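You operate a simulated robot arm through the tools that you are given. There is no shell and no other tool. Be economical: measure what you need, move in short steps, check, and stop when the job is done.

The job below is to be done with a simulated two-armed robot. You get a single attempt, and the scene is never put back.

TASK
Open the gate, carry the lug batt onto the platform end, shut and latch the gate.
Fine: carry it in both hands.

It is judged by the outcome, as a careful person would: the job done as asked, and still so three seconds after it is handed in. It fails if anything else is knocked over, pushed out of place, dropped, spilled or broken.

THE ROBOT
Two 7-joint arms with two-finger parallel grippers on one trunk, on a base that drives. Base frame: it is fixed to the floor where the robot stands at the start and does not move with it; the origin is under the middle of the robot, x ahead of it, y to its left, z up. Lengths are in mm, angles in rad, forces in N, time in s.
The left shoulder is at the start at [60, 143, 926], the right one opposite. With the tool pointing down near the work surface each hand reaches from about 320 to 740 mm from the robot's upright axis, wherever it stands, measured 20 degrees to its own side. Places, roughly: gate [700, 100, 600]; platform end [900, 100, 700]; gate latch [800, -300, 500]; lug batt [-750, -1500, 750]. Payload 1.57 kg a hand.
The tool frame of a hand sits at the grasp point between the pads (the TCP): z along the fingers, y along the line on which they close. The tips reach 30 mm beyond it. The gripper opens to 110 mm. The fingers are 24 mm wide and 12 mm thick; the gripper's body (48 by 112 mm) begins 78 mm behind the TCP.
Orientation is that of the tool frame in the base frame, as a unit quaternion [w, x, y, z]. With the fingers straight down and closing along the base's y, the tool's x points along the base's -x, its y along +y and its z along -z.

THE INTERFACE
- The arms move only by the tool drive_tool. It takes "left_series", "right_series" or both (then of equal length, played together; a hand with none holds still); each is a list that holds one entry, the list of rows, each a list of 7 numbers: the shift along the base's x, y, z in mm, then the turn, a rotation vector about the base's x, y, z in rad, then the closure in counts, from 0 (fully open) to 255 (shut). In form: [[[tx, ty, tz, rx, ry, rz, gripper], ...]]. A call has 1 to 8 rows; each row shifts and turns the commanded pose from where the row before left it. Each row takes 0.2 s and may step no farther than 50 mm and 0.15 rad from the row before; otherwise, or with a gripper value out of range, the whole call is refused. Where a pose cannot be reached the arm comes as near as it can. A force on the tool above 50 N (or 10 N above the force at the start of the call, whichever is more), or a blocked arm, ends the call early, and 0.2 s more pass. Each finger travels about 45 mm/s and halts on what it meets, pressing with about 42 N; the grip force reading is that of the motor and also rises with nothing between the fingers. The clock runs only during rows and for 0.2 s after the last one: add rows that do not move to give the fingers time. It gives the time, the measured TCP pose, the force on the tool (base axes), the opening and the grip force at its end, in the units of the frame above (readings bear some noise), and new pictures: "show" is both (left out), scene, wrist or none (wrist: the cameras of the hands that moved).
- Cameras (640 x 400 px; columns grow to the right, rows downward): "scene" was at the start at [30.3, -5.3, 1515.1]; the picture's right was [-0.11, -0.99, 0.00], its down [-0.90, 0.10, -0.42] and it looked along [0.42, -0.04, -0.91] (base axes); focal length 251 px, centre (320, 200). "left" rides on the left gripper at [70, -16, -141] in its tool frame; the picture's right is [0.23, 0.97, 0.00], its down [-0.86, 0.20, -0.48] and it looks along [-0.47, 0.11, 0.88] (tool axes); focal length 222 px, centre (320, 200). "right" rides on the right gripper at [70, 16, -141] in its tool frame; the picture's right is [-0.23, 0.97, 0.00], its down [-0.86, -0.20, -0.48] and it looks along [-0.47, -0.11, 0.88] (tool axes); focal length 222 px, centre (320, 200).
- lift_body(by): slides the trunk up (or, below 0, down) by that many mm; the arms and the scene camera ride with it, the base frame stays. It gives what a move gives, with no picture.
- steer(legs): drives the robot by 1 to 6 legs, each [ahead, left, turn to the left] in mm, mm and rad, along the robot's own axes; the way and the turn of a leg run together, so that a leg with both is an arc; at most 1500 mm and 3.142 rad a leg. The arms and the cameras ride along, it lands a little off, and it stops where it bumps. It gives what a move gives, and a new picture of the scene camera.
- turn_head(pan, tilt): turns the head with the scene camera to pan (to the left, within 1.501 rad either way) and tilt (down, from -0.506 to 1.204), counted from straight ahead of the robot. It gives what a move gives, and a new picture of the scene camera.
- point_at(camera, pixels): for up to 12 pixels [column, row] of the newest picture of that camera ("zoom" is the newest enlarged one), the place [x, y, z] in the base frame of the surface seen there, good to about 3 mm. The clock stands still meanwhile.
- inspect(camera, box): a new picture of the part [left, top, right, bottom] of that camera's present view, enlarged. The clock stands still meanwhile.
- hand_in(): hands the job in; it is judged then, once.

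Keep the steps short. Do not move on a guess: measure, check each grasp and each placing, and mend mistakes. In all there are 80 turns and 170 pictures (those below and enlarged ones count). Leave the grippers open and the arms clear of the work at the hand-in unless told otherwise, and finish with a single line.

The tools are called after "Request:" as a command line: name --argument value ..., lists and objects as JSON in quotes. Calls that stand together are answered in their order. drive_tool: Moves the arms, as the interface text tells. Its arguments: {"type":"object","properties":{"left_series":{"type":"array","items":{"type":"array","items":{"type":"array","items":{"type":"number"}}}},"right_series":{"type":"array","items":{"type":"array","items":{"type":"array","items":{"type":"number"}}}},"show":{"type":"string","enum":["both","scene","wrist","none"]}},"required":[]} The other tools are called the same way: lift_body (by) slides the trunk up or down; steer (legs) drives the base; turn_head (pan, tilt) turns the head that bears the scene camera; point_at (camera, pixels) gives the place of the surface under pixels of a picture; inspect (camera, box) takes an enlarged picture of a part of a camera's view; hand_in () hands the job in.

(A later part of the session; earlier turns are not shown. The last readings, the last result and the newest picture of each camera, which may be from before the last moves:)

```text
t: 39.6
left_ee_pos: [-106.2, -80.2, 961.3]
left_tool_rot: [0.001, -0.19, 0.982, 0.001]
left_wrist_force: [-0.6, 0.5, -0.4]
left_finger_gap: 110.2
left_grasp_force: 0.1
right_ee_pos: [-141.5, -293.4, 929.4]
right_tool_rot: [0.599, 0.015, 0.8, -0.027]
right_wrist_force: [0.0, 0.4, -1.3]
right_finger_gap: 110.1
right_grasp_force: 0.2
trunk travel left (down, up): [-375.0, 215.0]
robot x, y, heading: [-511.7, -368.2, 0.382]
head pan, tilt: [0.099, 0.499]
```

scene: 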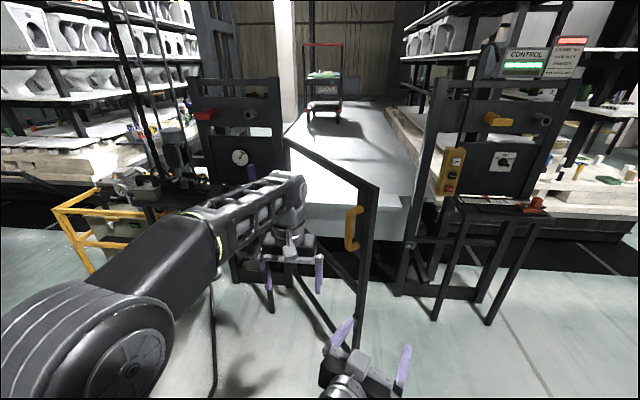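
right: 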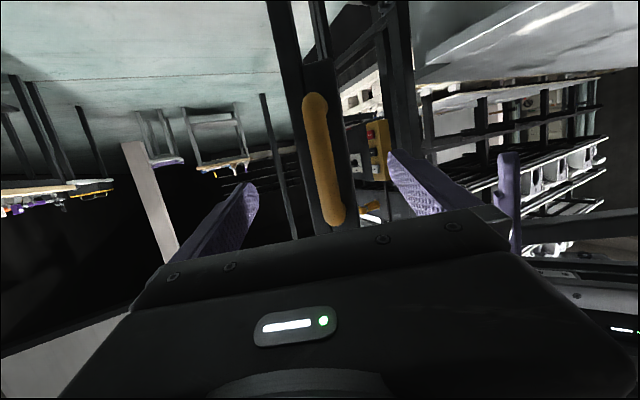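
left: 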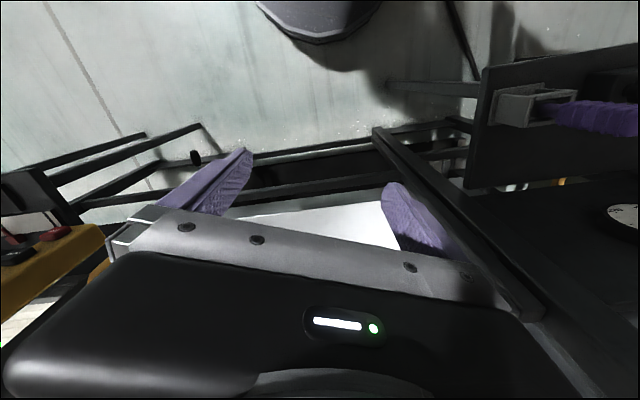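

A clear view now. I measure the gate edge, the small stand at the left post and the floor cable to judge how far the gate can open.

Request:
inspect --camera "scene" --box '[180, 120, 440, 400]'

Request:
point_at --camera "scene" --pixels '[[370, 200], [358, 345], [270, 311], [213, 390], [290, 142], [350, 230], [205, 240], [213, 310], [330, 220], [404, 293], [440, 318], [330, 330]]'

```text
1.43 times, centred on (310, 260) of scene
```

zoom: 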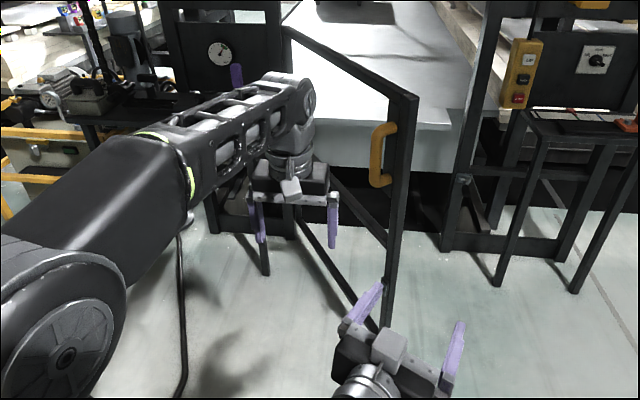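

```text
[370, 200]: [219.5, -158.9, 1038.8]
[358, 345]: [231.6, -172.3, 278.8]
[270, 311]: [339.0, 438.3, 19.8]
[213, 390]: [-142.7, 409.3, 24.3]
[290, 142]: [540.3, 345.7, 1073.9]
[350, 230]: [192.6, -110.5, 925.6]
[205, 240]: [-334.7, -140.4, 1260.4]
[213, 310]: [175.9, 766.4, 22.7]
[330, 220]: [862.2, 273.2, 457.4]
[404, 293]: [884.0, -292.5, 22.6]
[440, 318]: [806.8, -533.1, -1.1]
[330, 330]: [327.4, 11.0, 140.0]
```

The gate can reach about 90° before the stand (leg at (339,438)). I close the left hand and lower it a bit, then drive so that it stands inside the free edge, ready to push it outwards.

Request:
drive_tool --left_series '[[[0, 0, -15, 0, 0, 0, 255], [0, 0, -15, 0, 0, 0, 255], [0, 0, -15, 0, 0, 0, 255], [0, 0, -15, 0, 0, 0, 255], [0, 0, 0, 0, 0, 0, 255], [0, 0, 0, 0, 0, 0, 255], [0, 0, 0, 0, 0, 0, 255]]]' --show "none"

Request:
steer --legs '[[0, -283, -0.016], [384, 0, 0]]'

```text
t: 41.2
left_ee_pos: [-106.0, -80.1, 901.3]
left_tool_rot: [0.001, -0.191, 0.982, 0.0]
left_wrist_force: [-0.2, -0.5, 0.4]
left_finger_gap: 0.0
left_grasp_force: 17.5
right_ee_pos: [-141.5, -292.4, 928.9]
right_tool_rot: [0.599, 0.015, 0.8, -0.027]
right_wrist_force: [0.9, -0.1, -0.2]
right_finger_gap: 109.9
right_grasp_force: 0.0
trunk travel left (down, up): [-375.0, 215.0]
robot x, y, heading: [-510.7, -366.2, 0.382]
head pan, tilt: [0.099, 0.499]
```

```text
t: 45.2
left_ee_pos: [352.9, -205.2, 900.0]
left_tool_rot: [0.001, -0.189, 0.982, 0.001]
left_wrist_force: [0.5, 0.4, -0.4]
left_finger_gap: 0.0
left_grasp_force: 21.4
right_ee_pos: [318.0, -419.0, 928.2]
right_tool_rot: [0.599, 0.017, 0.8, -0.028]
right_wrist_force: [-0.1, 0.2, 0.6]
right_finger_gap: 110.0
right_grasp_force: 0.0
trunk travel left (down, up): [-375.0, 215.0]
robot x, y, heading: [-53.0, -493.3, 0.382]
head pan, tilt: [0.099, 0.499]
```

scene: 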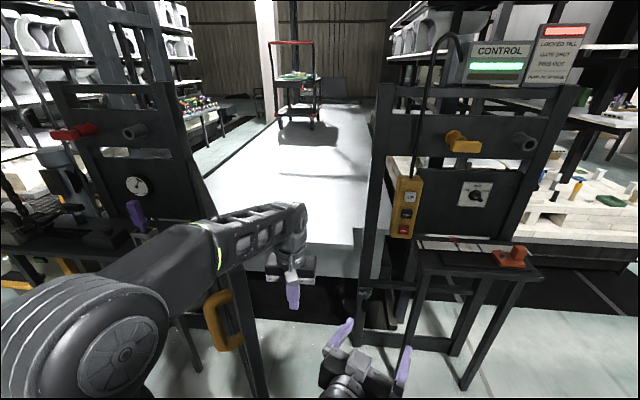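

The left hand now stands inside the gate edge with about 130 mm gap. I sweep it along an arc around the hinge to push the gate outwards.

Request:
drive_tool --left_series '[[[-39, 24, 0, 0, 0, 0, 255], [-38, 25, 0, 0, 0, 0, 255], [-35, 28, 0, 0, 0, 0, 255], [-33.5, 30, 0, 0, 0, 0, 255], [-30.5, 32, 0, 0, 0, 0, 255], [-28.5, 34, 0, 0, 0, 0, 255]]]'

```text
t: 46.6
left_ee_pos: [145.3, -33.6, 901.7]
left_tool_rot: [0.001, -0.188, 0.982, 0.001]
left_wrist_force: [-0.8, -0.8, 0.6]
left_finger_gap: 0.0
left_grasp_force: 21.1
right_ee_pos: [316.4, -418.5, 928.9]
right_tool_rot: [0.599, 0.016, 0.8, -0.028]
right_wrist_force: [-0.8, -0.5, -1.1]
right_finger_gap: 109.9
right_grasp_force: 0.0
trunk travel left (down, up): [-375.0, 215.0]
robot x, y, heading: [-53.8, -494.2, 0.379]
head pan, tilt: [0.099, 0.499]
```

scene: 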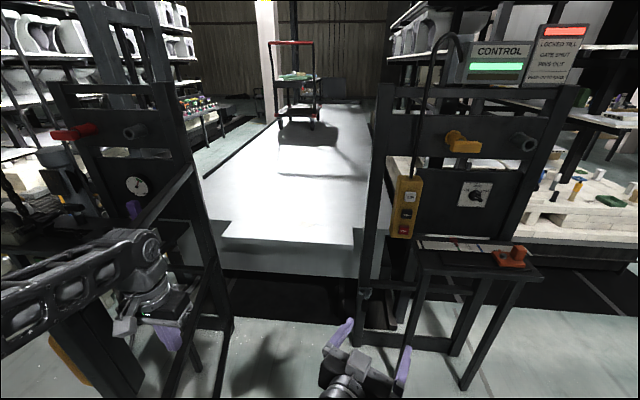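
left: 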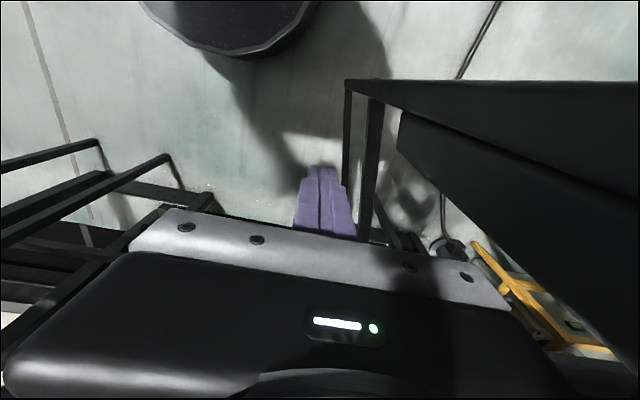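

The gate moves easily. I continue the arc four more steps.

Request:
drive_tool --left_series '[[[-25.5, 35, 0, 0, 0, 0, 255], [-23, 37, 0, 0, 0, 0, 255], [-20, 38, 0, 0, 0, 0, 255], [-17, 39, 0, 0, 0, 0, 255]]]' --show "scene"

Request:
turn_head --pan 0.7 --tilt 0.6

```text
t: 47.6
left_ee_pos: [61.8, 116.1, 900.9]
left_tool_rot: [0.001, -0.187, 0.982, 0.001]
left_wrist_force: [0.1, -0.3, -0.3]
left_finger_gap: 0.0
left_grasp_force: 21.1
right_ee_pos: [316.6, -418.2, 928.7]
right_tool_rot: [0.599, 0.017, 0.8, -0.028]
right_wrist_force: [0.5, -0.3, -0.1]
right_finger_gap: 110.0
right_grasp_force: 0.1
trunk travel left (down, up): [-375.0, 215.0]
robot x, y, heading: [-55.7, -494.9, 0.376]
head pan, tilt: [0.099, 0.499]
```

scene: 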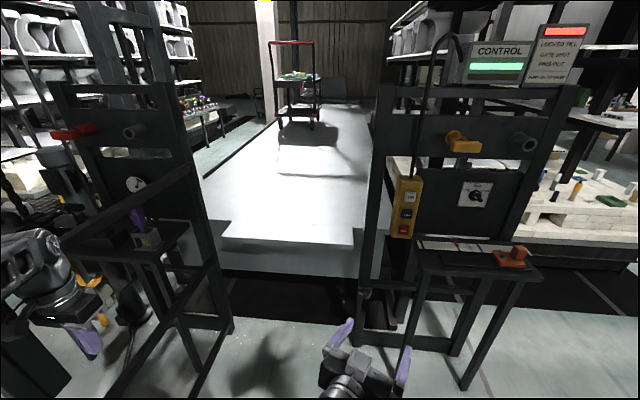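

```text
t: 48.6
left_ee_pos: [62.6, 115.4, 900.8]
left_tool_rot: [0.002, -0.188, 0.982, 0.0]
left_wrist_force: [-0.2, -0.2, 0.6]
left_finger_gap: 0.0
left_grasp_force: 21.1
right_ee_pos: [316.5, -417.8, 929.0]
right_tool_rot: [0.599, 0.016, 0.8, -0.027]
right_wrist_force: [-0.6, -0.7, -0.3]
right_finger_gap: 109.7
right_grasp_force: 0.0
trunk travel left (down, up): [-375.0, 215.0]
robot x, y, heading: [-48.5, -496.6, 0.376]
head pan, tilt: [0.7, 0.6]
```

scene: 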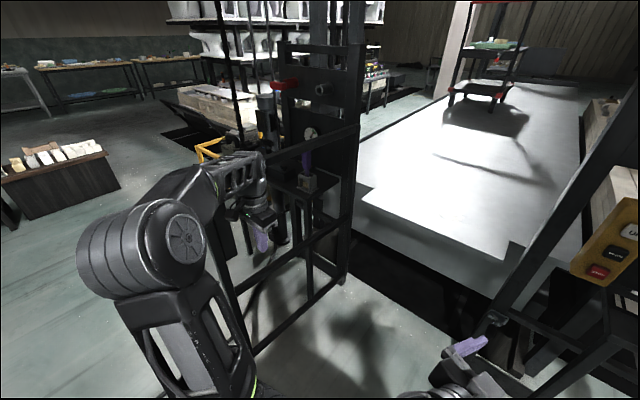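

The gate looks about square to the opening. I measure it and the platform.

Request:
point_at --camera "scene" --pixels '[[330, 135], [290, 152], [290, 325], [255, 345], [335, 285], [303, 182], [400, 230], [490, 270], [510, 245], [370, 190], [450, 180], [500, 305]]'

```text
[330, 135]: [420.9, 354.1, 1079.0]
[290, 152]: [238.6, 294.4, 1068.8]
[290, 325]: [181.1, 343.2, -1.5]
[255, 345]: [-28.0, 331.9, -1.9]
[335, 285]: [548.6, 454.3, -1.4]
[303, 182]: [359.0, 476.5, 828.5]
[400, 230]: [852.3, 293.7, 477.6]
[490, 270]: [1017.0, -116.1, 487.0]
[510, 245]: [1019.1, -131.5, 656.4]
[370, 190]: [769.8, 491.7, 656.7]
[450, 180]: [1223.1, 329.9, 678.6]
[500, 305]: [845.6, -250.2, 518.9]
```

The gate stands about 92° open with ample gap to the stand. I bring the left hand back along the same arc, while the right hand turns back to pointing down.

Request:
drive_tool --left_series '[[[17, -39, 0, 0, 0, 0, 255], [20, -38, 0, 0, 0, 0, 255], [23, -37, 0, 0, 0, 0, 255], [25.5, -35, 0, 0, 0, 0, 255], [28.5, -34, 0, 0, 0, 0, 255], [30.5, -32, 0, 0, 0, 0, 255], [33.5, -30, 0, 0, 0, 0, 255], [35, -28, 0, 0, 0, 0, 255]]]' --right_series '[[[12.8, -2.5, 7, -0.01847, 0.1281, 0.0357, 0], [12.8, -2.5, 7, -0.01847, 0.1281, 0.0357, 0], [12.8, -2.5, 7, -0.01847, 0.1281, 0.0357, 0], [12.8, -2.5, 7, -0.01847, 0.1281, 0.0357, 0], [12.8, -2.5, 7, -0.01847, 0.1281, 0.0357, 0], [12.8, -2.5, 7, -0.01847, 0.1281, 0.0357, 0], [12.8, -2.5, 7, -0.01847, 0.1281, 0.0357, 0], [12.8, -2.5, 7, -0.01847, 0.1281, 0.0357, 0]]]' --show "none"

Request:
drive_tool --left_series '[[[10, 0, 20, 0, 0, 0, 0], [10, 0, 20, 0, 0, 0, 0], [10, 0, 20, 0, 0, 0, 0], [10, 0, 20, 0, 0, 0, 0], [10, 0, 20, 0, 0, 0, 0], [0, 0, 0, 0, 0, 0, 0]]]' --right_series '[[[12.8, -2.5, 7, -0.01847, 0.1281, 0.0357, 0], [12.8, -2.5, 7, -0.01847, 0.1281, 0.0357, 0], [0, 0, 0, 0, 0, 0, 0], [0, 0, 0, 0, 0, 0, 0], [0, 0, 0, 0, 0, 0, 0], [0, 0, 0, 0, 0, 0, 0]]]' --show "scene"

Request:
lift_body --by 150

```text
t: 50.4
left_ee_pos: [276.6, -157.3, 899.3]
left_tool_rot: [0.002, -0.188, 0.982, 0.001]
left_wrist_force: [0.5, -0.3, 0.7]
left_finger_gap: 0.0
left_grasp_force: 21.8
right_ee_pos: [418.4, -437.9, 984.2]
right_tool_rot: [0.128, -0.149, 0.98, -0.006]
right_wrist_force: [-0.7, -0.9, 0.5]
right_finger_gap: 110.4
right_grasp_force: 0.1
trunk travel left (down, up): [-375.0, 215.0]
robot x, y, heading: [-53.1, -489.9, 0.38]
head pan, tilt: [0.7, 0.6]
```

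```text
t: 51.8
left_ee_pos: [305.2, -158.5, 947.0]
left_tool_rot: [-0.02, -0.185, 0.982, -0.007]
left_wrist_force: [0.4, -0.7, 0.5]
left_finger_gap: 110.0
left_grasp_force: 0.2
left hand out of reach, approached as far as the arm can: row 3, 4, 5
right_ee_pos: [429.5, -447.3, 988.2]
right_tool_rot: [0.059, -0.183, 0.981, -0.015]
right_wrist_force: [-1.0, -0.3, 0.9]
right_finger_gap: 110.0
right_grasp_force: 0.0
right hand out of reach, approached as far as the arm can: row 2
trunk travel left (down, up): [-375.0, 215.0]
robot x, y, heading: [-54.7, -489.8, 0.375]
head pan, tilt: [0.7, 0.6]
```

scene: 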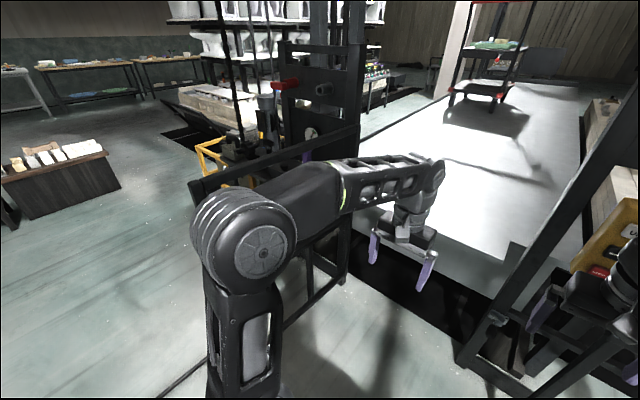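

```text
t: 53.5
left_ee_pos: [306.8, -160.3, 1096.8]
left_tool_rot: [-0.02, -0.185, 0.983, -0.009]
left_wrist_force: [0.6, 0.4, 0.4]
left_finger_gap: 109.9
left_grasp_force: 0.1
right_ee_pos: [430.4, -447.1, 1138.1]
right_tool_rot: [0.058, -0.183, 0.981, -0.016]
right_wrist_force: [0.6, -0.8, 0.9]
right_finger_gap: 110.0
right_grasp_force: 0.1
trunk travel left (down, up): [-525.0, 65.0]
robot x, y, heading: [-52.8, -492.0, 0.379]
head pan, tilt: [0.7, 0.6]
```

Hands are up and back. Now I turn around and drive to the batt's table, stopping a little short to measure.

Request:
steer --legs '[[0, 0, -1.571], [0, 0, -1.571], [0, 781, 0], [300, 0, 0]]'

Request:
turn_head --pan 0 --tilt 0.9

```text
t: 67.0
left_ee_pos: [-410.1, -1653.6, 1096.7]
left_tool_rot: [-0.009, 0.983, 0.181, 0.02]
left_wrist_force: [-1.4, -0.4, -0.8]
left_finger_gap: 110.2
left_grasp_force: 0.0
right_ee_pos: [-533.5, -1366.1, 1136.4]
right_tool_rot: [-0.016, 0.982, 0.18, -0.057]
right_wrist_force: [-0.4, -0.1, -0.4]
right_finger_gap: 110.1
right_grasp_force: 0.0
trunk travel left (down, up): [-525.0, 65.0]
robot x, y, heading: [-50.1, -1326.2, -2.771]
head pan, tilt: [0.7, 0.6]
```

scene: 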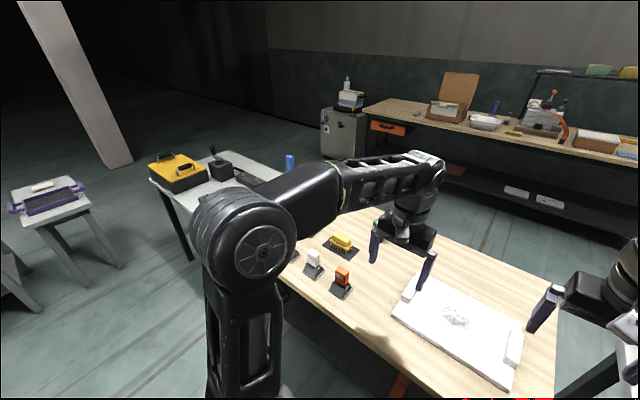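

```text
t: 68.1
left_ee_pos: [-409.6, -1653.7, 1098.3]
left_tool_rot: [-0.008, 0.983, 0.182, 0.019]
left_wrist_force: [0.0, 0.1, 0.1]
left_finger_gap: 109.8
left_grasp_force: 0.0
right_ee_pos: [-532.5, -1365.5, 1137.0]
right_tool_rot: [-0.016, 0.982, 0.18, -0.058]
right_wrist_force: [0.3, -0.9, 0.5]
right_finger_gap: 110.1
right_grasp_force: 0.0
trunk travel left (down, up): [-525.0, 65.0]
robot x, y, heading: [-46.0, -1324.9, -2.77]
head pan, tilt: [0.0, 0.901]
```

scene: 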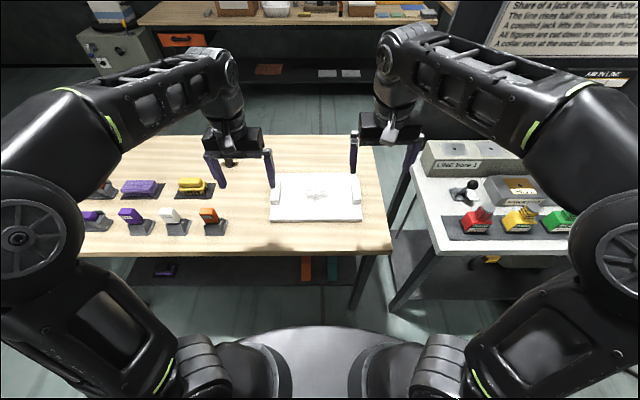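

I'm square before the batt at (315,197). I zoom and measure the lugs.

Request:
inspect --camera "scene" --box '[260, 165, 372, 235]'

```text
5.71 times, centred on (316, 200) of scene
```

zoom: 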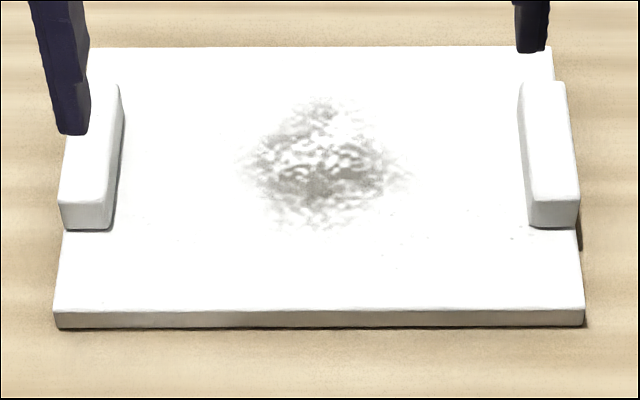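

Request:
point_at --camera "zoom" --pixels '[[66, 198], [108, 200], [100, 95], [90, 165], [532, 195], [574, 195], [524, 88], [562, 88], [548, 145], [58, 306], [580, 304], [320, 260]]'

```text
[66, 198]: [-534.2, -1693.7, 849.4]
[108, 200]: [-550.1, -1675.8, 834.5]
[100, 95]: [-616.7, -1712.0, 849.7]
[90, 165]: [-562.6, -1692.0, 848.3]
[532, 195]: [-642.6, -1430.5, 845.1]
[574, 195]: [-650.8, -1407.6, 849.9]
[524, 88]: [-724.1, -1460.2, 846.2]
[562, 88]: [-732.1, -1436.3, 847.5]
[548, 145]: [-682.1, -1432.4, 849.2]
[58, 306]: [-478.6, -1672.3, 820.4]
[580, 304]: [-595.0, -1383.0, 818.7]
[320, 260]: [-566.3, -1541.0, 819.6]
```

Lug centres: left-hand one (-578,-1697), right-hand one (-687,-1434), tops at z 849, 25 mm thick. I check how far the base reaches ahead before going nearer.

Request:
point_at --camera "scene" --pixels '[[320, 328], [250, 345], [320, 250], [350, 305], [398, 310], [300, 275]]'

```text
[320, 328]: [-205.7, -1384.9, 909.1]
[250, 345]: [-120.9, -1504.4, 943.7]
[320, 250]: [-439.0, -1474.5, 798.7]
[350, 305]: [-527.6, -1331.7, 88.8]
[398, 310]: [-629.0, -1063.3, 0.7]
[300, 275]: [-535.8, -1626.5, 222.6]
```

The trunk reaches about 170 mm ahead and the table edge is 420 ahead, so 80 mm nearer is safe.

Request:
steer --legs '[[80, 10, 0]]'

```text
t: 69.1
left_ee_pos: [-479.9, -1694.2, 1096.2]
left_tool_rot: [-0.009, 0.983, 0.183, 0.021]
left_wrist_force: [-0.1, 0.0, -0.2]
left_finger_gap: 110.1
left_grasp_force: 0.1
right_ee_pos: [-603.5, -1405.2, 1136.0]
right_tool_rot: [-0.016, 0.982, 0.18, -0.057]
right_wrist_force: [-0.7, 0.3, 0.2]
right_finger_gap: 109.9
right_grasp_force: 0.0
trunk travel left (down, up): [-525.0, 65.0]
robot x, y, heading: [-119.1, -1361.9, -2.765]
head pan, tilt: [0.0, 0.901]
```

scene: 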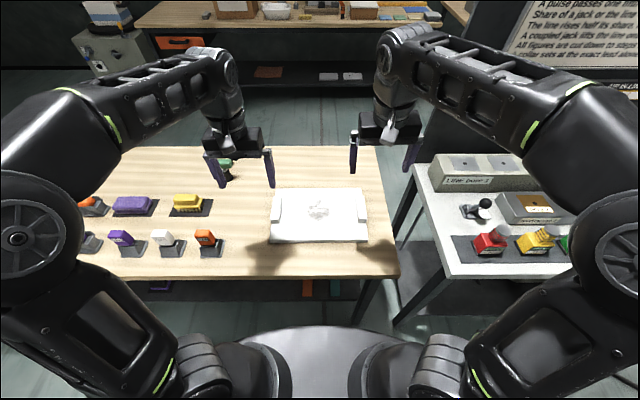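

I align both hands over the lugs at z 950, with partly closed fingers (about 65 mm).

Request:
drive_tool --left_series '[[[-16.3, -0.5, -24.3, -0.0043, 0.0063, 0.0003, 100], [-16.3, -0.5, -24.3, -0.0043, 0.0063, 0.0003, 100], [-16.3, -0.5, -24.3, -0.0043, 0.0063, 0.0003, 100], [-16.3, -0.5, -24.3, -0.0043, 0.0063, 0.0003, 100], [-16.3, -0.5, -24.3, -0.0043, 0.0063, 0.0003, 100], [-16.3, -0.5, -24.3, -0.0043, 0.0063, 0.0003, 100]]]' --right_series '[[[-14, -4.7, -31, -0.0017, -0.0197, 0.0013, 100], [-14, -4.7, -31, -0.0017, -0.0197, 0.0013, 100], [-14, -4.7, -31, -0.0017, -0.0197, 0.0013, 100], [-14, -4.7, -31, -0.0017, -0.0197, 0.0013, 100], [-14, -4.7, -31, -0.0017, -0.0197, 0.0013, 100], [-14, -4.7, -31, -0.0017, -0.0197, 0.0013, 100]]]'

```text
t: 70.5
left_ee_pos: [-580.7, -1695.9, 949.8]
left_tool_rot: [0.001, 0.983, 0.182, 0.0]
left_wrist_force: [-0.2, -0.3, -0.2]
left_finger_gap: 66.8
left_grasp_force: 0.1
right_ee_pos: [-686.8, -1433.2, 948.4]
right_tool_rot: [0.001, 0.983, 0.184, 0.0]
right_wrist_force: [-0.3, 0.9, -0.1]
right_finger_gap: 66.9
right_grasp_force: 0.1
trunk travel left (down, up): [-525.0, 65.0]
robot x, y, heading: [-116.5, -1363.2, -2.771]
head pan, tilt: [0.0, 0.901]
```

scene: 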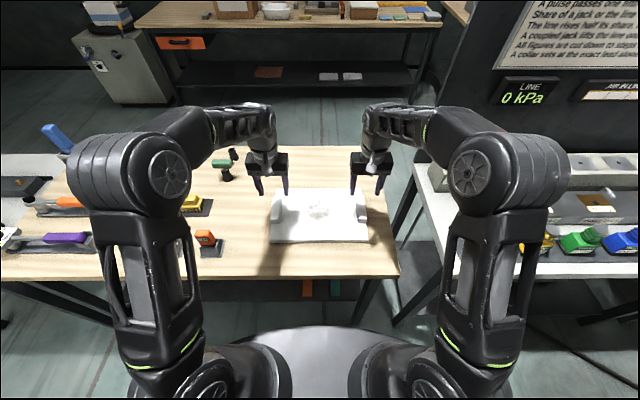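
right: 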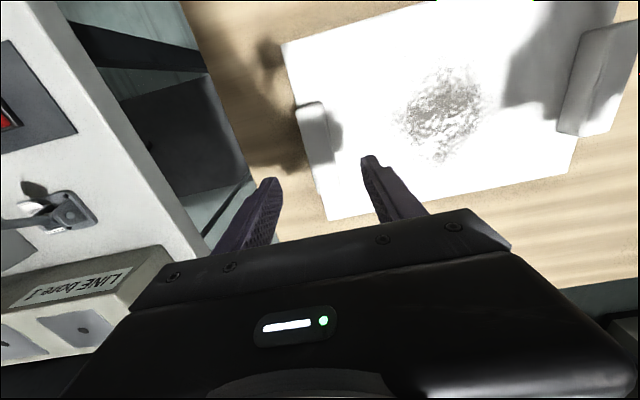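
left: 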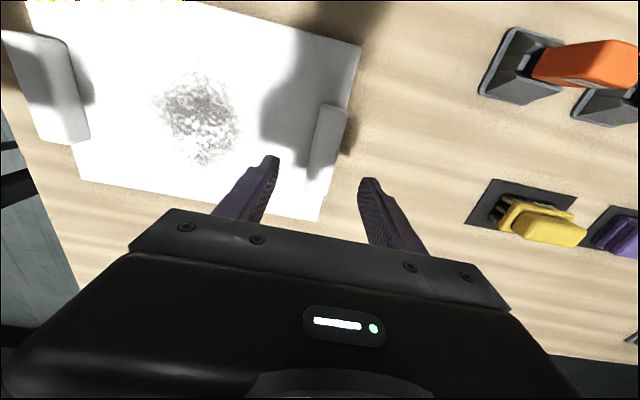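

Both lugs lie below the hands. I check with the wrist cameras that they are centred.

Request:
point_at --camera "left" --pixels '[[330, 115], [322, 150], [315, 180], [328, 140]]'

Request:
point_at --camera "right" --pixels '[[310, 110], [315, 130], [318, 150], [322, 160]]'

```text
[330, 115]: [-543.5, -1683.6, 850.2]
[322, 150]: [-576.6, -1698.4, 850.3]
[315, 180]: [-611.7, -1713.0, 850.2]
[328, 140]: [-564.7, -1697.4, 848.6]
```

```text
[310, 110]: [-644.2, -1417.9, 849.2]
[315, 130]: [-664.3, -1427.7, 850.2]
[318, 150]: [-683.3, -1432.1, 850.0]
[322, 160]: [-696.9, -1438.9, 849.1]
```

Centred within about 3 mm. I lower both hands to z ≈ 855.

Request:
drive_tool --left_series '[[[0, -1, -32, 0, 0, 0, 100], [0, 0, -32, 0, 0, 0, 100], [0, 0, -30, 0, 0, 0, 100]]]' --right_series '[[[0, 0, -32, 0, 0, 0, 100], [0, 0, -32, 0, 0, 0, 100], [0, 0, -29, 0, 0, 0, 100]]]'

```text
t: 71.3
left_ee_pos: [-581.1, -1697.0, 858.5]
left_tool_rot: [0.001, 0.983, 0.182, -0.001]
left_wrist_force: [0.1, 0.1, -0.5]
left_finger_gap: 66.7
left_grasp_force: 0.0
right_ee_pos: [-688.5, -1434.6, 857.9]
right_tool_rot: [0.0, 0.983, 0.183, -0.001]
right_wrist_force: [0.0, 1.5, 0.9]
right_finger_gap: 66.9
right_grasp_force: 0.1
trunk travel left (down, up): [-525.0, 65.0]
robot x, y, heading: [-118.7, -1360.1, -2.77]
head pan, tilt: [0.0, 0.901]
```

scene: 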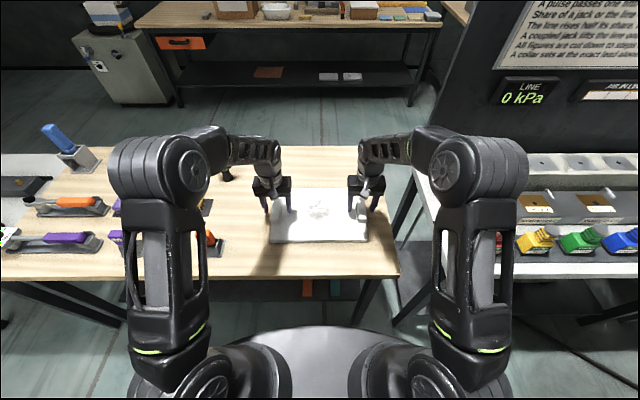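
right: 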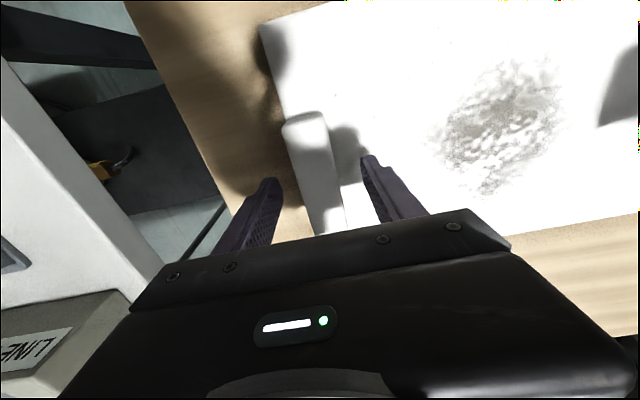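
left: 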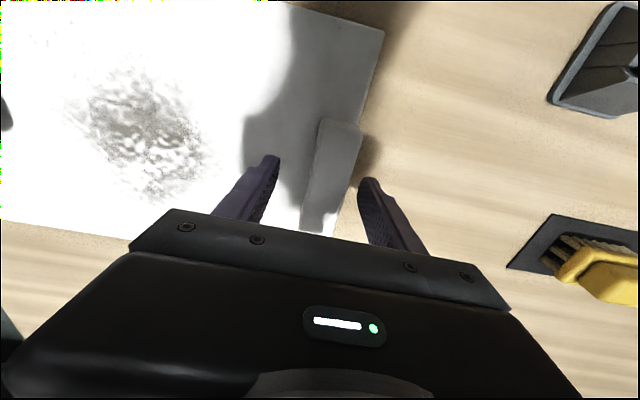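

The lugs sit between the fingers. 4 mm lower, then I close both hands.

Request:
drive_tool --left_series '[[[0, 0, -4.5, 0, 0, 0, 100], [0, 0, 0, 0, 0, 0, 255], [0, 0, 0, 0, 0, 0, 255], [0, 0, 0, 0, 0, 0, 255], [0, 0, 0, 0, 0, 0, 255], [0, 0, 0, 0, 0, 0, 255]]]' --right_series '[[[0, 0, -4, 0, 0, 0, 100], [0, 0, 0, 0, 0, 0, 255], [0, 0, 0, 0, 0, 0, 255], [0, 0, 0, 0, 0, 0, 255], [0, 0, 0, 0, 0, 0, 255], [0, 0, 0, 0, 0, 0, 255]]]' --show "none"

```text
t: 72.7
left_ee_pos: [-577.8, -1700.5, 855.0]
left_tool_rot: [0.002, 0.983, 0.184, -0.002]
left_wrist_force: [9.6, -29.9, 4.5]
left_finger_gap: 30.1
left_grasp_force: 39.1
right_ee_pos: [-688.2, -1431.5, 854.7]
right_tool_rot: [-0.003, 0.983, 0.183, 0.0]
right_wrist_force: [-5.5, 19.3, 0.8]
right_finger_gap: 30.1
right_grasp_force: 39.2
trunk travel left (down, up): [-525.0, 65.0]
robot x, y, heading: [-117.3, -1361.7, -2.768]
head pan, tilt: [0.0, 0.901]
```

Both grips hold at 30 mm, with a slight outward pull between the hands. I relieve it by a few mm, then lift with the trunk so that both sides rise evenly.

Request:
drive_tool --left_series '[[[1.6, -4.2, 0, 0, 0, 0, 255], [0, 0, 0, 0, 0, 0, 255]]]' --right_series '[[[-0.9, 2.3, 0, 0, 0, 0, 255], [0, 0, 0, 0, 0, 0, 255]]]' --show "none"

Request:
lift_body --by 60

Request:
inspect --camera "scene" --box '[200, 120, 440, 270]'

```text
t: 73.3
left_ee_pos: [-577.5, -1701.9, 853.1]
left_tool_rot: [0.002, 0.983, 0.183, -0.001]
left_wrist_force: [0.6, -17.0, 4.0]
left_finger_gap: 29.8
left_grasp_force: 39.1
right_ee_pos: [-687.9, -1433.4, 854.4]
right_tool_rot: [0.001, 0.983, 0.184, 0.0]
right_wrist_force: [-2.7, 12.3, 1.7]
right_finger_gap: 29.7
right_grasp_force: 39.4
trunk travel left (down, up): [-525.0, 65.0]
robot x, y, heading: [-116.3, -1364.0, -2.769]
head pan, tilt: [0.0, 0.901]
```

```text
t: 74.3
left_ee_pos: [-577.1, -1700.5, 912.7]
left_tool_rot: [0.002, 0.983, 0.182, -0.001]
left_wrist_force: [-0.1, 0.1, 0.6]
left_finger_gap: 0.0
left_grasp_force: 21.2
right_ee_pos: [-687.8, -1432.2, 915.2]
right_tool_rot: [0.0, 0.983, 0.183, 0.0]
right_wrist_force: [0.5, -0.3, -0.2]
right_finger_gap: 0.2
right_grasp_force: 21.3
trunk travel left (down, up): [-585.0, 5.0]
robot x, y, heading: [-118.8, -1361.4, -2.771]
head pan, tilt: [0.0, 0.901]
```

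```text
2.67 times, centred on (320, 195) of scene
```

zoom: 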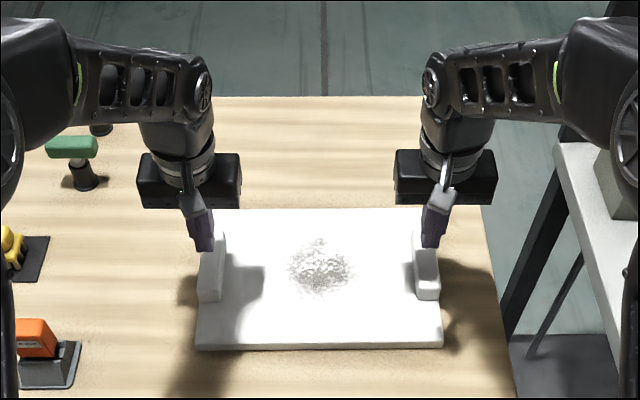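

The fingers slid off the lugs: both closed to 0 and the batt stayed on the table. I lower the trunk? No — first I measure where the batt lies now and look at the lug shape closely.

Request:
point_at --camera "zoom" --pixels '[[203, 293], [222, 293], [198, 345], [441, 344], [420, 290], [438, 290], [200, 299], [225, 300], [320, 225], [412, 211], [222, 211], [416, 250]]'

Request:
drive_tool --left_series '[[[0, 0, 10, 0, 0, 0, 100], [0, 0, 10, 0, 0, 0, 100], [0, 0, 10, 0, 0, 0, 100], [0, 0, 10, 0, 0, 0, 100], [0, 0, 0, 0, 0, 0, 100]]]' --right_series '[[[0, 0, 10, 0, 0, 0, 100], [0, 0, 10, 0, 0, 0, 100], [0, 0, 10, 0, 0, 0, 100], [0, 0, 10, 0, 0, 0, 100], [0, 0, 0, 0, 0, 0, 100]]]' --show "wrist"

```text
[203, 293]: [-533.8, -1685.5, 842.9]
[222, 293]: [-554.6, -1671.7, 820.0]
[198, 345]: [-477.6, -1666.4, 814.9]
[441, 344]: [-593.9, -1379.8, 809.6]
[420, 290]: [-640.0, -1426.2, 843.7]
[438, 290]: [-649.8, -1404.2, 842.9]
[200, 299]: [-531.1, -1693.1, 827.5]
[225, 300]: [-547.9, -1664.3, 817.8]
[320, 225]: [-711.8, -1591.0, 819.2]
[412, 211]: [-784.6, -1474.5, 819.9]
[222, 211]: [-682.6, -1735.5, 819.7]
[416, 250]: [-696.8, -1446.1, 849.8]
```

```text
t: 75.5
left_ee_pos: [-577.6, -1701.1, 953.7]
left_tool_rot: [0.001, 0.983, 0.183, -0.002]
left_wrist_force: [-0.4, -1.2, 0.0]
left_finger_gap: 66.7
left_grasp_force: 0.1
right_ee_pos: [-687.9, -1432.7, 953.9]
right_tool_rot: [0.0, 0.983, 0.184, -0.001]
right_wrist_force: [0.7, 1.0, 0.8]
right_finger_gap: 66.9
right_grasp_force: 0.0
trunk travel left (down, up): [-585.0, 5.0]
robot x, y, heading: [-118.6, -1362.5, -2.769]
head pan, tilt: [0.0, 0.901]
```

right: 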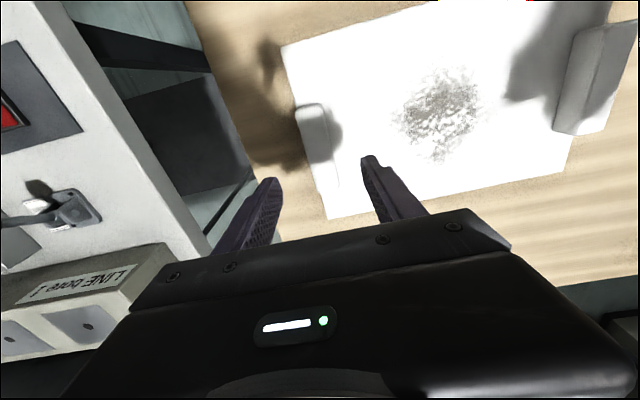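
left: 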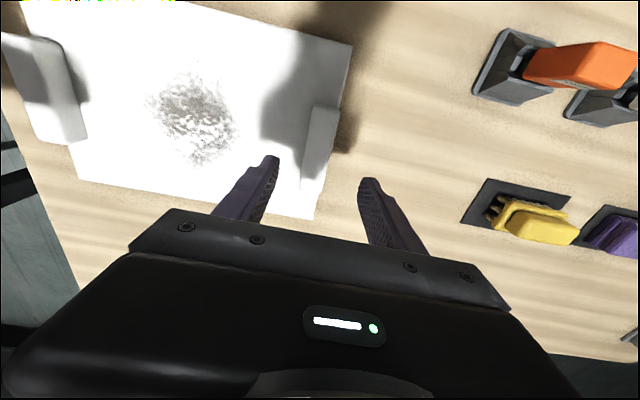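

The batt did not move. I zoom in on the lug shape.

Request:
inspect --camera "left" --box '[270, 85, 366, 205]'

Request:
inspect --camera "left" --box '[0, 20, 110, 170]'

Request:
inspect --camera "scene" --box '[260, 195, 380, 260]'

```text
3.33 times, centred on (318, 145) of left
```

zoom: 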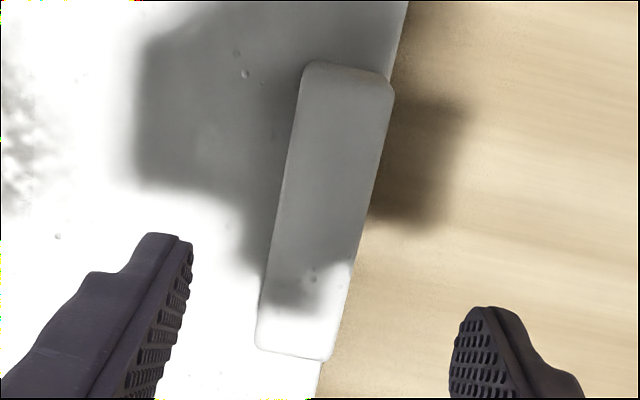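

```text
2.67 times, centred on (55, 95) of left
```

zoom: 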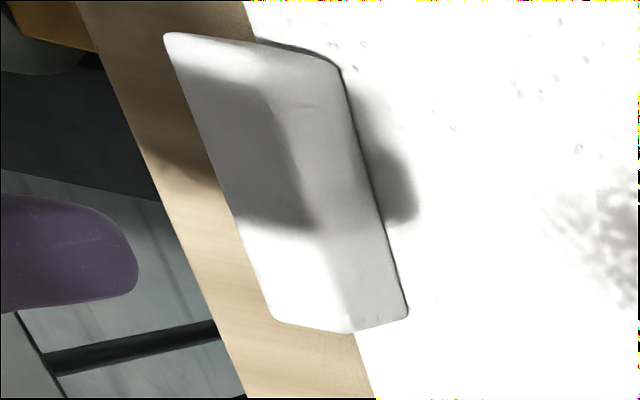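

```text
5.33 times, centred on (320, 228) of scene
```

zoom: 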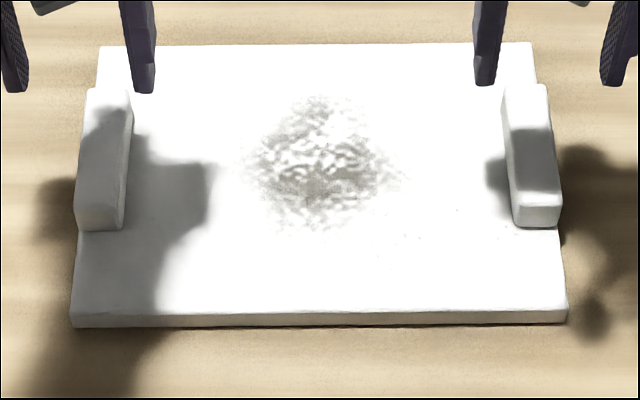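

The lugs look straight-sided. I'll grip again deeper (tips just over the slab), relieve the side load, and lift slowly with the arms while watching the forces.

Request:
drive_tool --left_series '[[[0, 1, -35, 0, 0, 0, 100], [0, 0, -35, 0, 0, 0, 100], [0, 0, -25, 0, 0, 0, 100], [0, 0, -5, 0, 0, 0, 100], [0, 0, -3, 0, 0, 0, 100]]]' --right_series '[[[0.5, 4, -35, 0, 0, 0, 100], [0, 0, -35, 0, 0, 0, 100], [0, 0, -25, 0, 0, 0, 100], [0, 0, -5, 0, 0, 0, 100], [0, 0, -3, 0, 0, 0, 100]]]'

```text
t: 76.7
left_ee_pos: [-577.2, -1700.5, 849.2]
left_tool_rot: [0.002, 0.983, 0.183, -0.001]
left_wrist_force: [1.0, -0.1, -0.3]
left_finger_gap: 66.8
left_grasp_force: 0.0
right_ee_pos: [-688.7, -1427.8, 850.1]
right_tool_rot: [0.0, 0.983, 0.184, 0.0]
right_wrist_force: [-1.0, -0.9, 0.8]
right_finger_gap: 67.0
right_grasp_force: 0.0
trunk travel left (down, up): [-585.0, 5.0]
robot x, y, heading: [-115.9, -1362.6, -2.769]
head pan, tilt: [0.0, 0.901]
```

scene: 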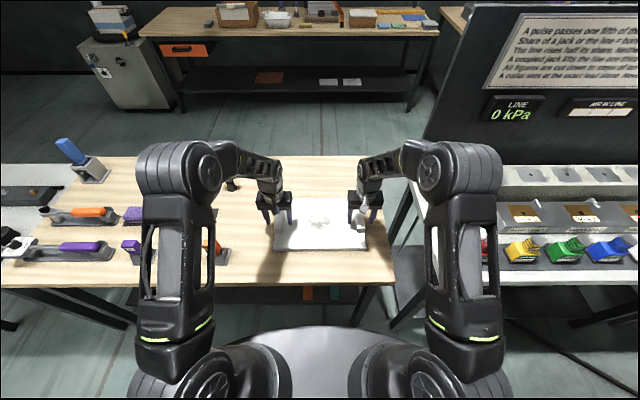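
right: 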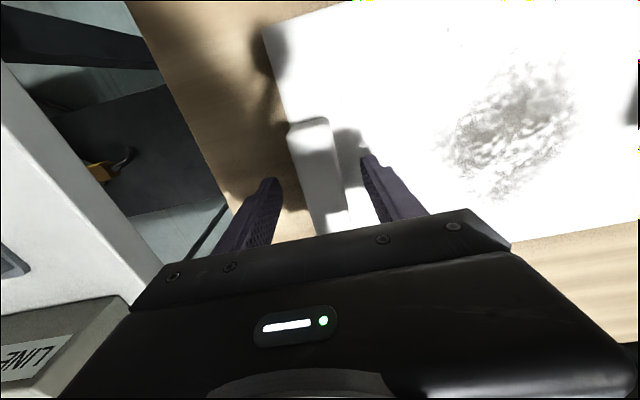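
left: 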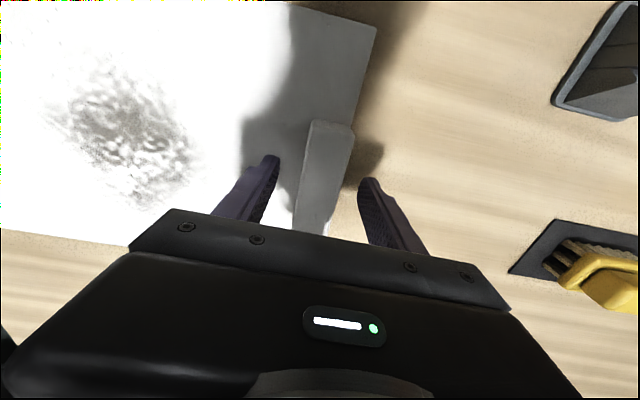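

Centred. Tips are just above the slab. I close both.

Request:
drive_tool --left_series '[[[0, 0, 0, 0, 0, 0, 255], [0, 0, 0, 0, 0, 0, 255], [0, 0, 0, 0, 0, 0, 255], [0, 0, 0, 0, 0, 0, 255], [0, 0, 0, 0, 0, 0, 255]]]' --right_series '[[[0, 0, 0, 0, 0, 0, 255], [0, 0, 0, 0, 0, 0, 255], [0, 0, 0, 0, 0, 0, 255], [0, 0, 0, 0, 0, 0, 255], [0, 0, 0, 0, 0, 0, 255]]]' --show "none"

```text
t: 77.9
left_ee_pos: [-578.5, -1698.4, 849.6]
left_tool_rot: [0.0, 0.983, 0.183, -0.002]
left_wrist_force: [-6.7, 8.9, 0.4]
left_finger_gap: 30.1
left_grasp_force: 39.5
right_ee_pos: [-686.9, -1430.4, 850.3]
right_tool_rot: [0.001, 0.983, 0.185, 0.0]
right_wrist_force: [7.0, -12.9, -0.3]
right_finger_gap: 29.9
right_grasp_force: 39.4
trunk travel left (down, up): [-585.0, 5.0]
robot x, y, heading: [-119.1, -1360.0, -2.766]
head pan, tilt: [0.0, 0.901]
```

Side loads are small now. I relieve them and lift slowly by 12 mm.

Request:
drive_tool --left_series '[[[-1, 2.5, 0, 0, 0, 0, 255], [0, 0, 3, 0, 0, 0, 255], [0, 0, 3, 0, 0, 0, 255], [0, 0, 3, 0, 0, 0, 255], [0, 0, 3, 0, 0, 0, 255]]]' --right_series '[[[1, -3, 0, 0, 0, 0, 255], [0, 0, 3, 0, 0, 0, 255], [0, 0, 3, 0, 0, 0, 255], [0, 0, 3, 0, 0, 0, 255], [0, 0, 3, 0, 0, 0, 255]]]'

```text
t: 79.1
left_ee_pos: [-577.1, -1699.0, 861.0]
left_tool_rot: [0.003, 0.983, 0.184, -0.001]
left_wrist_force: [-3.7, -6.6, -6.3]
left_finger_gap: 29.6
left_grasp_force: 39.4
right_ee_pos: [-687.2, -1428.8, 863.1]
right_tool_rot: [-0.002, 0.983, 0.184, 0.001]
right_wrist_force: [3.5, 6.9, -12.0]
right_finger_gap: 29.8
right_grasp_force: 39.0
trunk travel left (down, up): [-585.0, 5.0]
robot x, y, heading: [-120.3, -1363.5, -2.765]
head pan, tilt: [0.0, 0.901]
```

scene: 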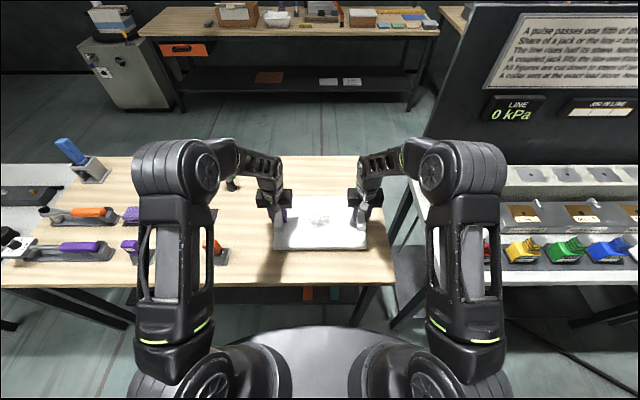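
right: 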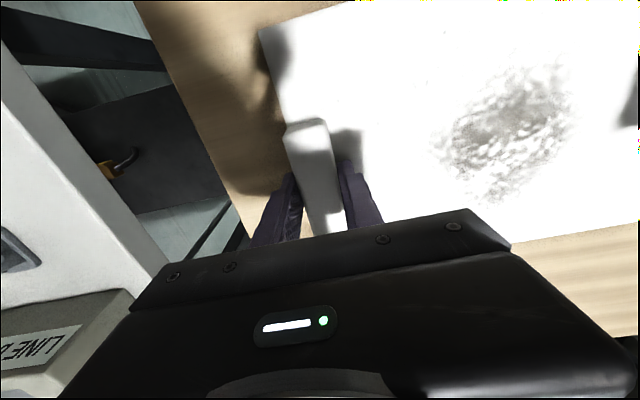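
left: 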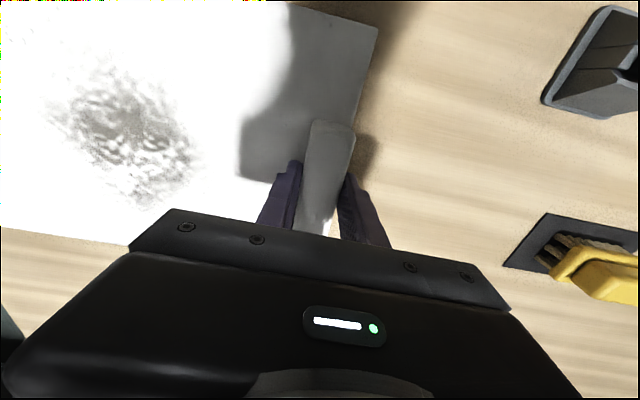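

Weight shows up (−6 and −12 N). I measure whether the slab has risen.

Request:
point_at --camera "left" --pixels '[[130, 130], [330, 130], [200, 60], [60, 215], [310, 60]]'

Request:
point_at --camera "right" --pixels '[[310, 130], [500, 130], [340, 60], [560, 200], [430, 200]]'

```text
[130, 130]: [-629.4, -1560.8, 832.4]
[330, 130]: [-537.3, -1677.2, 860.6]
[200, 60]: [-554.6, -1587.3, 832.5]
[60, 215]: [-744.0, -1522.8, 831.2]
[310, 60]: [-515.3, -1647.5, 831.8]
```

```text
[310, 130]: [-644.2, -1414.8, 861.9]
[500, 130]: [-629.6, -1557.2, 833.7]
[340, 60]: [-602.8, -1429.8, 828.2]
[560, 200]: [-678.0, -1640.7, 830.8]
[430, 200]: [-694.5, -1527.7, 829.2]
```

The slab has risen 12 mm with the hands — the grip holds. I lift another 40 mm slowly.

Request:
drive_tool --left_series '[[[0, 0, 5, 0, 0, 0, 255], [0, 0, 5, 0, 0, 0, 255], [0, 0, 5, 0, 0, 0, 255], [0, 0, 5, 0, 0, 0, 255], [0, 0, 5, 0, 0, 0, 255], [0, 0, 5, 0, 0, 0, 255], [0, 0, 5, 0, 0, 0, 255], [0, 0, 5, 0, 0, 0, 255]]]' --right_series '[[[0, 0, 5, 0, 0, 0, 255], [0, 0, 5, 0, 0, 0, 255], [0, 0, 5, 0, 0, 0, 255], [0, 0, 5, 0, 0, 0, 255], [0, 0, 5, 0, 0, 0, 255], [0, 0, 5, 0, 0, 0, 255], [0, 0, 5, 0, 0, 0, 255], [0, 0, 5, 0, 0, 0, 255]]]'

Request:
point_at --camera "left" --pixels '[[130, 130], [330, 130], [200, 60], [60, 215], [310, 60]]'

Request:
point_at --camera "right" --pixels '[[310, 130], [500, 130], [340, 60], [560, 200], [430, 200]]'

```text
t: 80.9
left_ee_pos: [-578.6, -1699.1, 902.3]
left_tool_rot: [0.002, 0.983, 0.183, -0.001]
left_wrist_force: [0.7, -21.0, -8.1]
left_finger_gap: 30.0
left_grasp_force: 39.6
right_ee_pos: [-687.3, -1430.3, 902.3]
right_tool_rot: [-0.001, 0.983, 0.184, 0.0]
right_wrist_force: [-0.9, 20.4, -10.7]
right_finger_gap: 30.1
right_grasp_force: 38.9
trunk travel left (down, up): [-585.0, 5.0]
robot x, y, heading: [-117.0, -1365.0, -2.765]
head pan, tilt: [0.0, 0.901]
```

scene: 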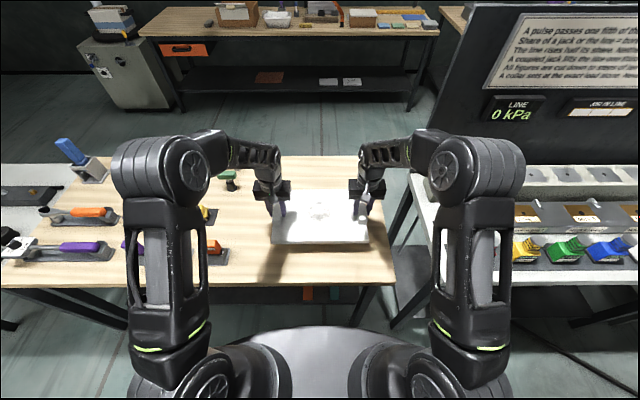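
right: 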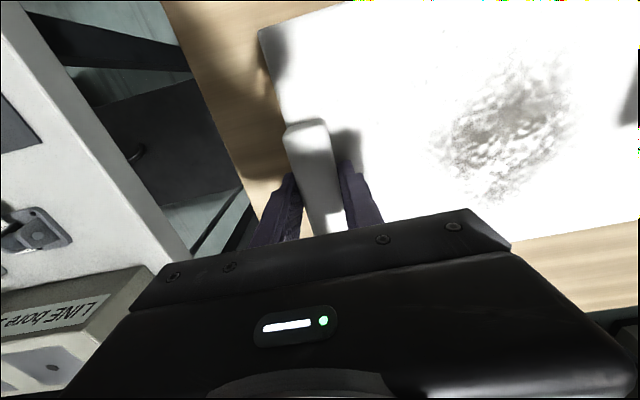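
left: 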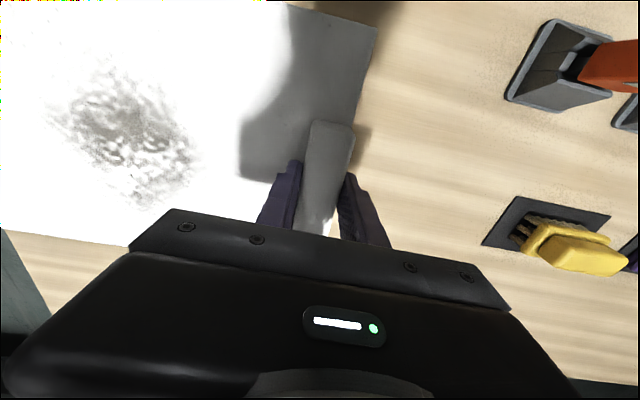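

```text
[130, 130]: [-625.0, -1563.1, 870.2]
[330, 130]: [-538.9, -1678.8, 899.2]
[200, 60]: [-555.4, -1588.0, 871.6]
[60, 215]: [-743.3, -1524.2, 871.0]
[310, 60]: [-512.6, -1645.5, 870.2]
```

```text
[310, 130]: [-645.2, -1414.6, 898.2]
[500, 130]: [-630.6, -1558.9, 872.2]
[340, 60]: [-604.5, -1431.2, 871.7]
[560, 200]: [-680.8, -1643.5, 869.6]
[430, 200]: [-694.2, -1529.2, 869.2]
```

Held firmly with no slip. I relieve the 20 N pull between the hands, then back off a short way as a test.

Request:
drive_tool --left_series '[[[0.8, -2, 0, 0, 0, 0, 255], [0.8, -2, 0, 0, 0, 0, 255]]]' --right_series '[[[-0.8, 2, 0, 0, 0, 0, 255], [-0.8, 2, 0, 0, 0, 0, 255]]]' --show "none"

Request:
steer --legs '[[-60, 0, 0]]'

Request:
inspect --camera "left" --box '[0, 0, 640, 400]'

Request:
point_at --camera "zoom" --pixels '[[130, 130], [330, 130], [200, 60], [60, 215], [310, 60]]'

```text
t: 81.5
left_ee_pos: [-578.5, -1700.6, 902.2]
left_tool_rot: [-0.001, 0.983, 0.182, -0.001]
left_wrist_force: [-5.9, 0.1, -7.9]
left_finger_gap: 30.0
left_grasp_force: 39.1
right_ee_pos: [-688.9, -1429.4, 902.5]
right_tool_rot: [0.002, 0.983, 0.185, -0.001]
right_wrist_force: [6.2, 0.5, -10.3]
right_finger_gap: 30.0
right_grasp_force: 39.3
trunk travel left (down, up): [-585.0, 5.0]
robot x, y, heading: [-120.1, -1363.5, -2.769]
head pan, tilt: [0.0, 0.901]
```

```text
t: 82.5
left_ee_pos: [-522.5, -1676.2, 903.9]
left_tool_rot: [0.0, 0.983, 0.181, -0.002]
left_wrist_force: [-14.4, 21.2, -8.2]
left_finger_gap: 30.0
left_grasp_force: 39.0
right_ee_pos: [-631.1, -1407.0, 903.0]
right_tool_rot: [0.002, 0.983, 0.184, 0.0]
right_wrist_force: [15.3, -20.2, -10.8]
right_finger_gap: 29.8
right_grasp_force: 39.2
trunk travel left (down, up): [-585.0, 5.0]
robot x, y, heading: [-63.2, -1340.3, -2.77]
head pan, tilt: [0.0, 0.901]
```

scene: 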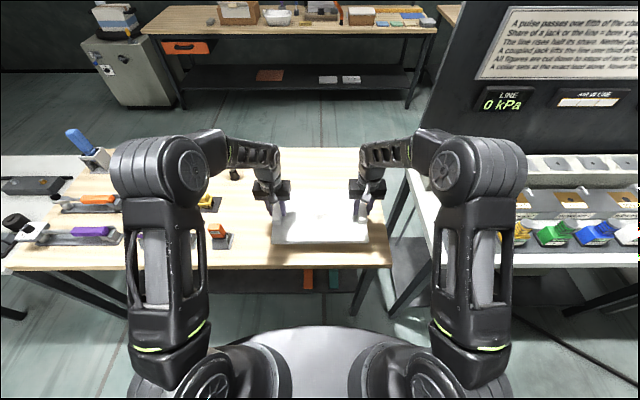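

```text
1.00 times, centred on (320, 200) of left
```

zoom: 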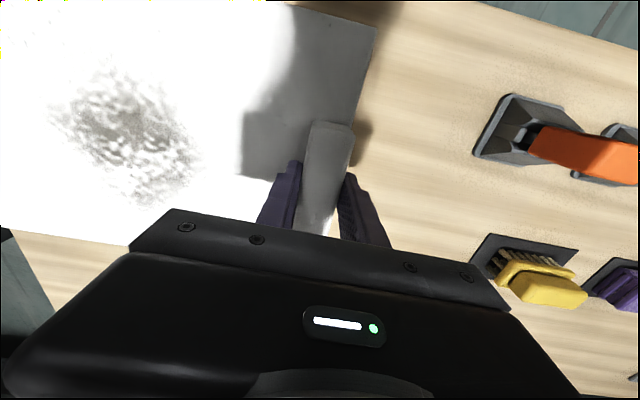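

```text
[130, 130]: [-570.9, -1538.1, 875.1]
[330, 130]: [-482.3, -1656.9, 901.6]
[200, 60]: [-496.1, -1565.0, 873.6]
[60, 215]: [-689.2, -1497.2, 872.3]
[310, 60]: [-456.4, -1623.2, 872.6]
```

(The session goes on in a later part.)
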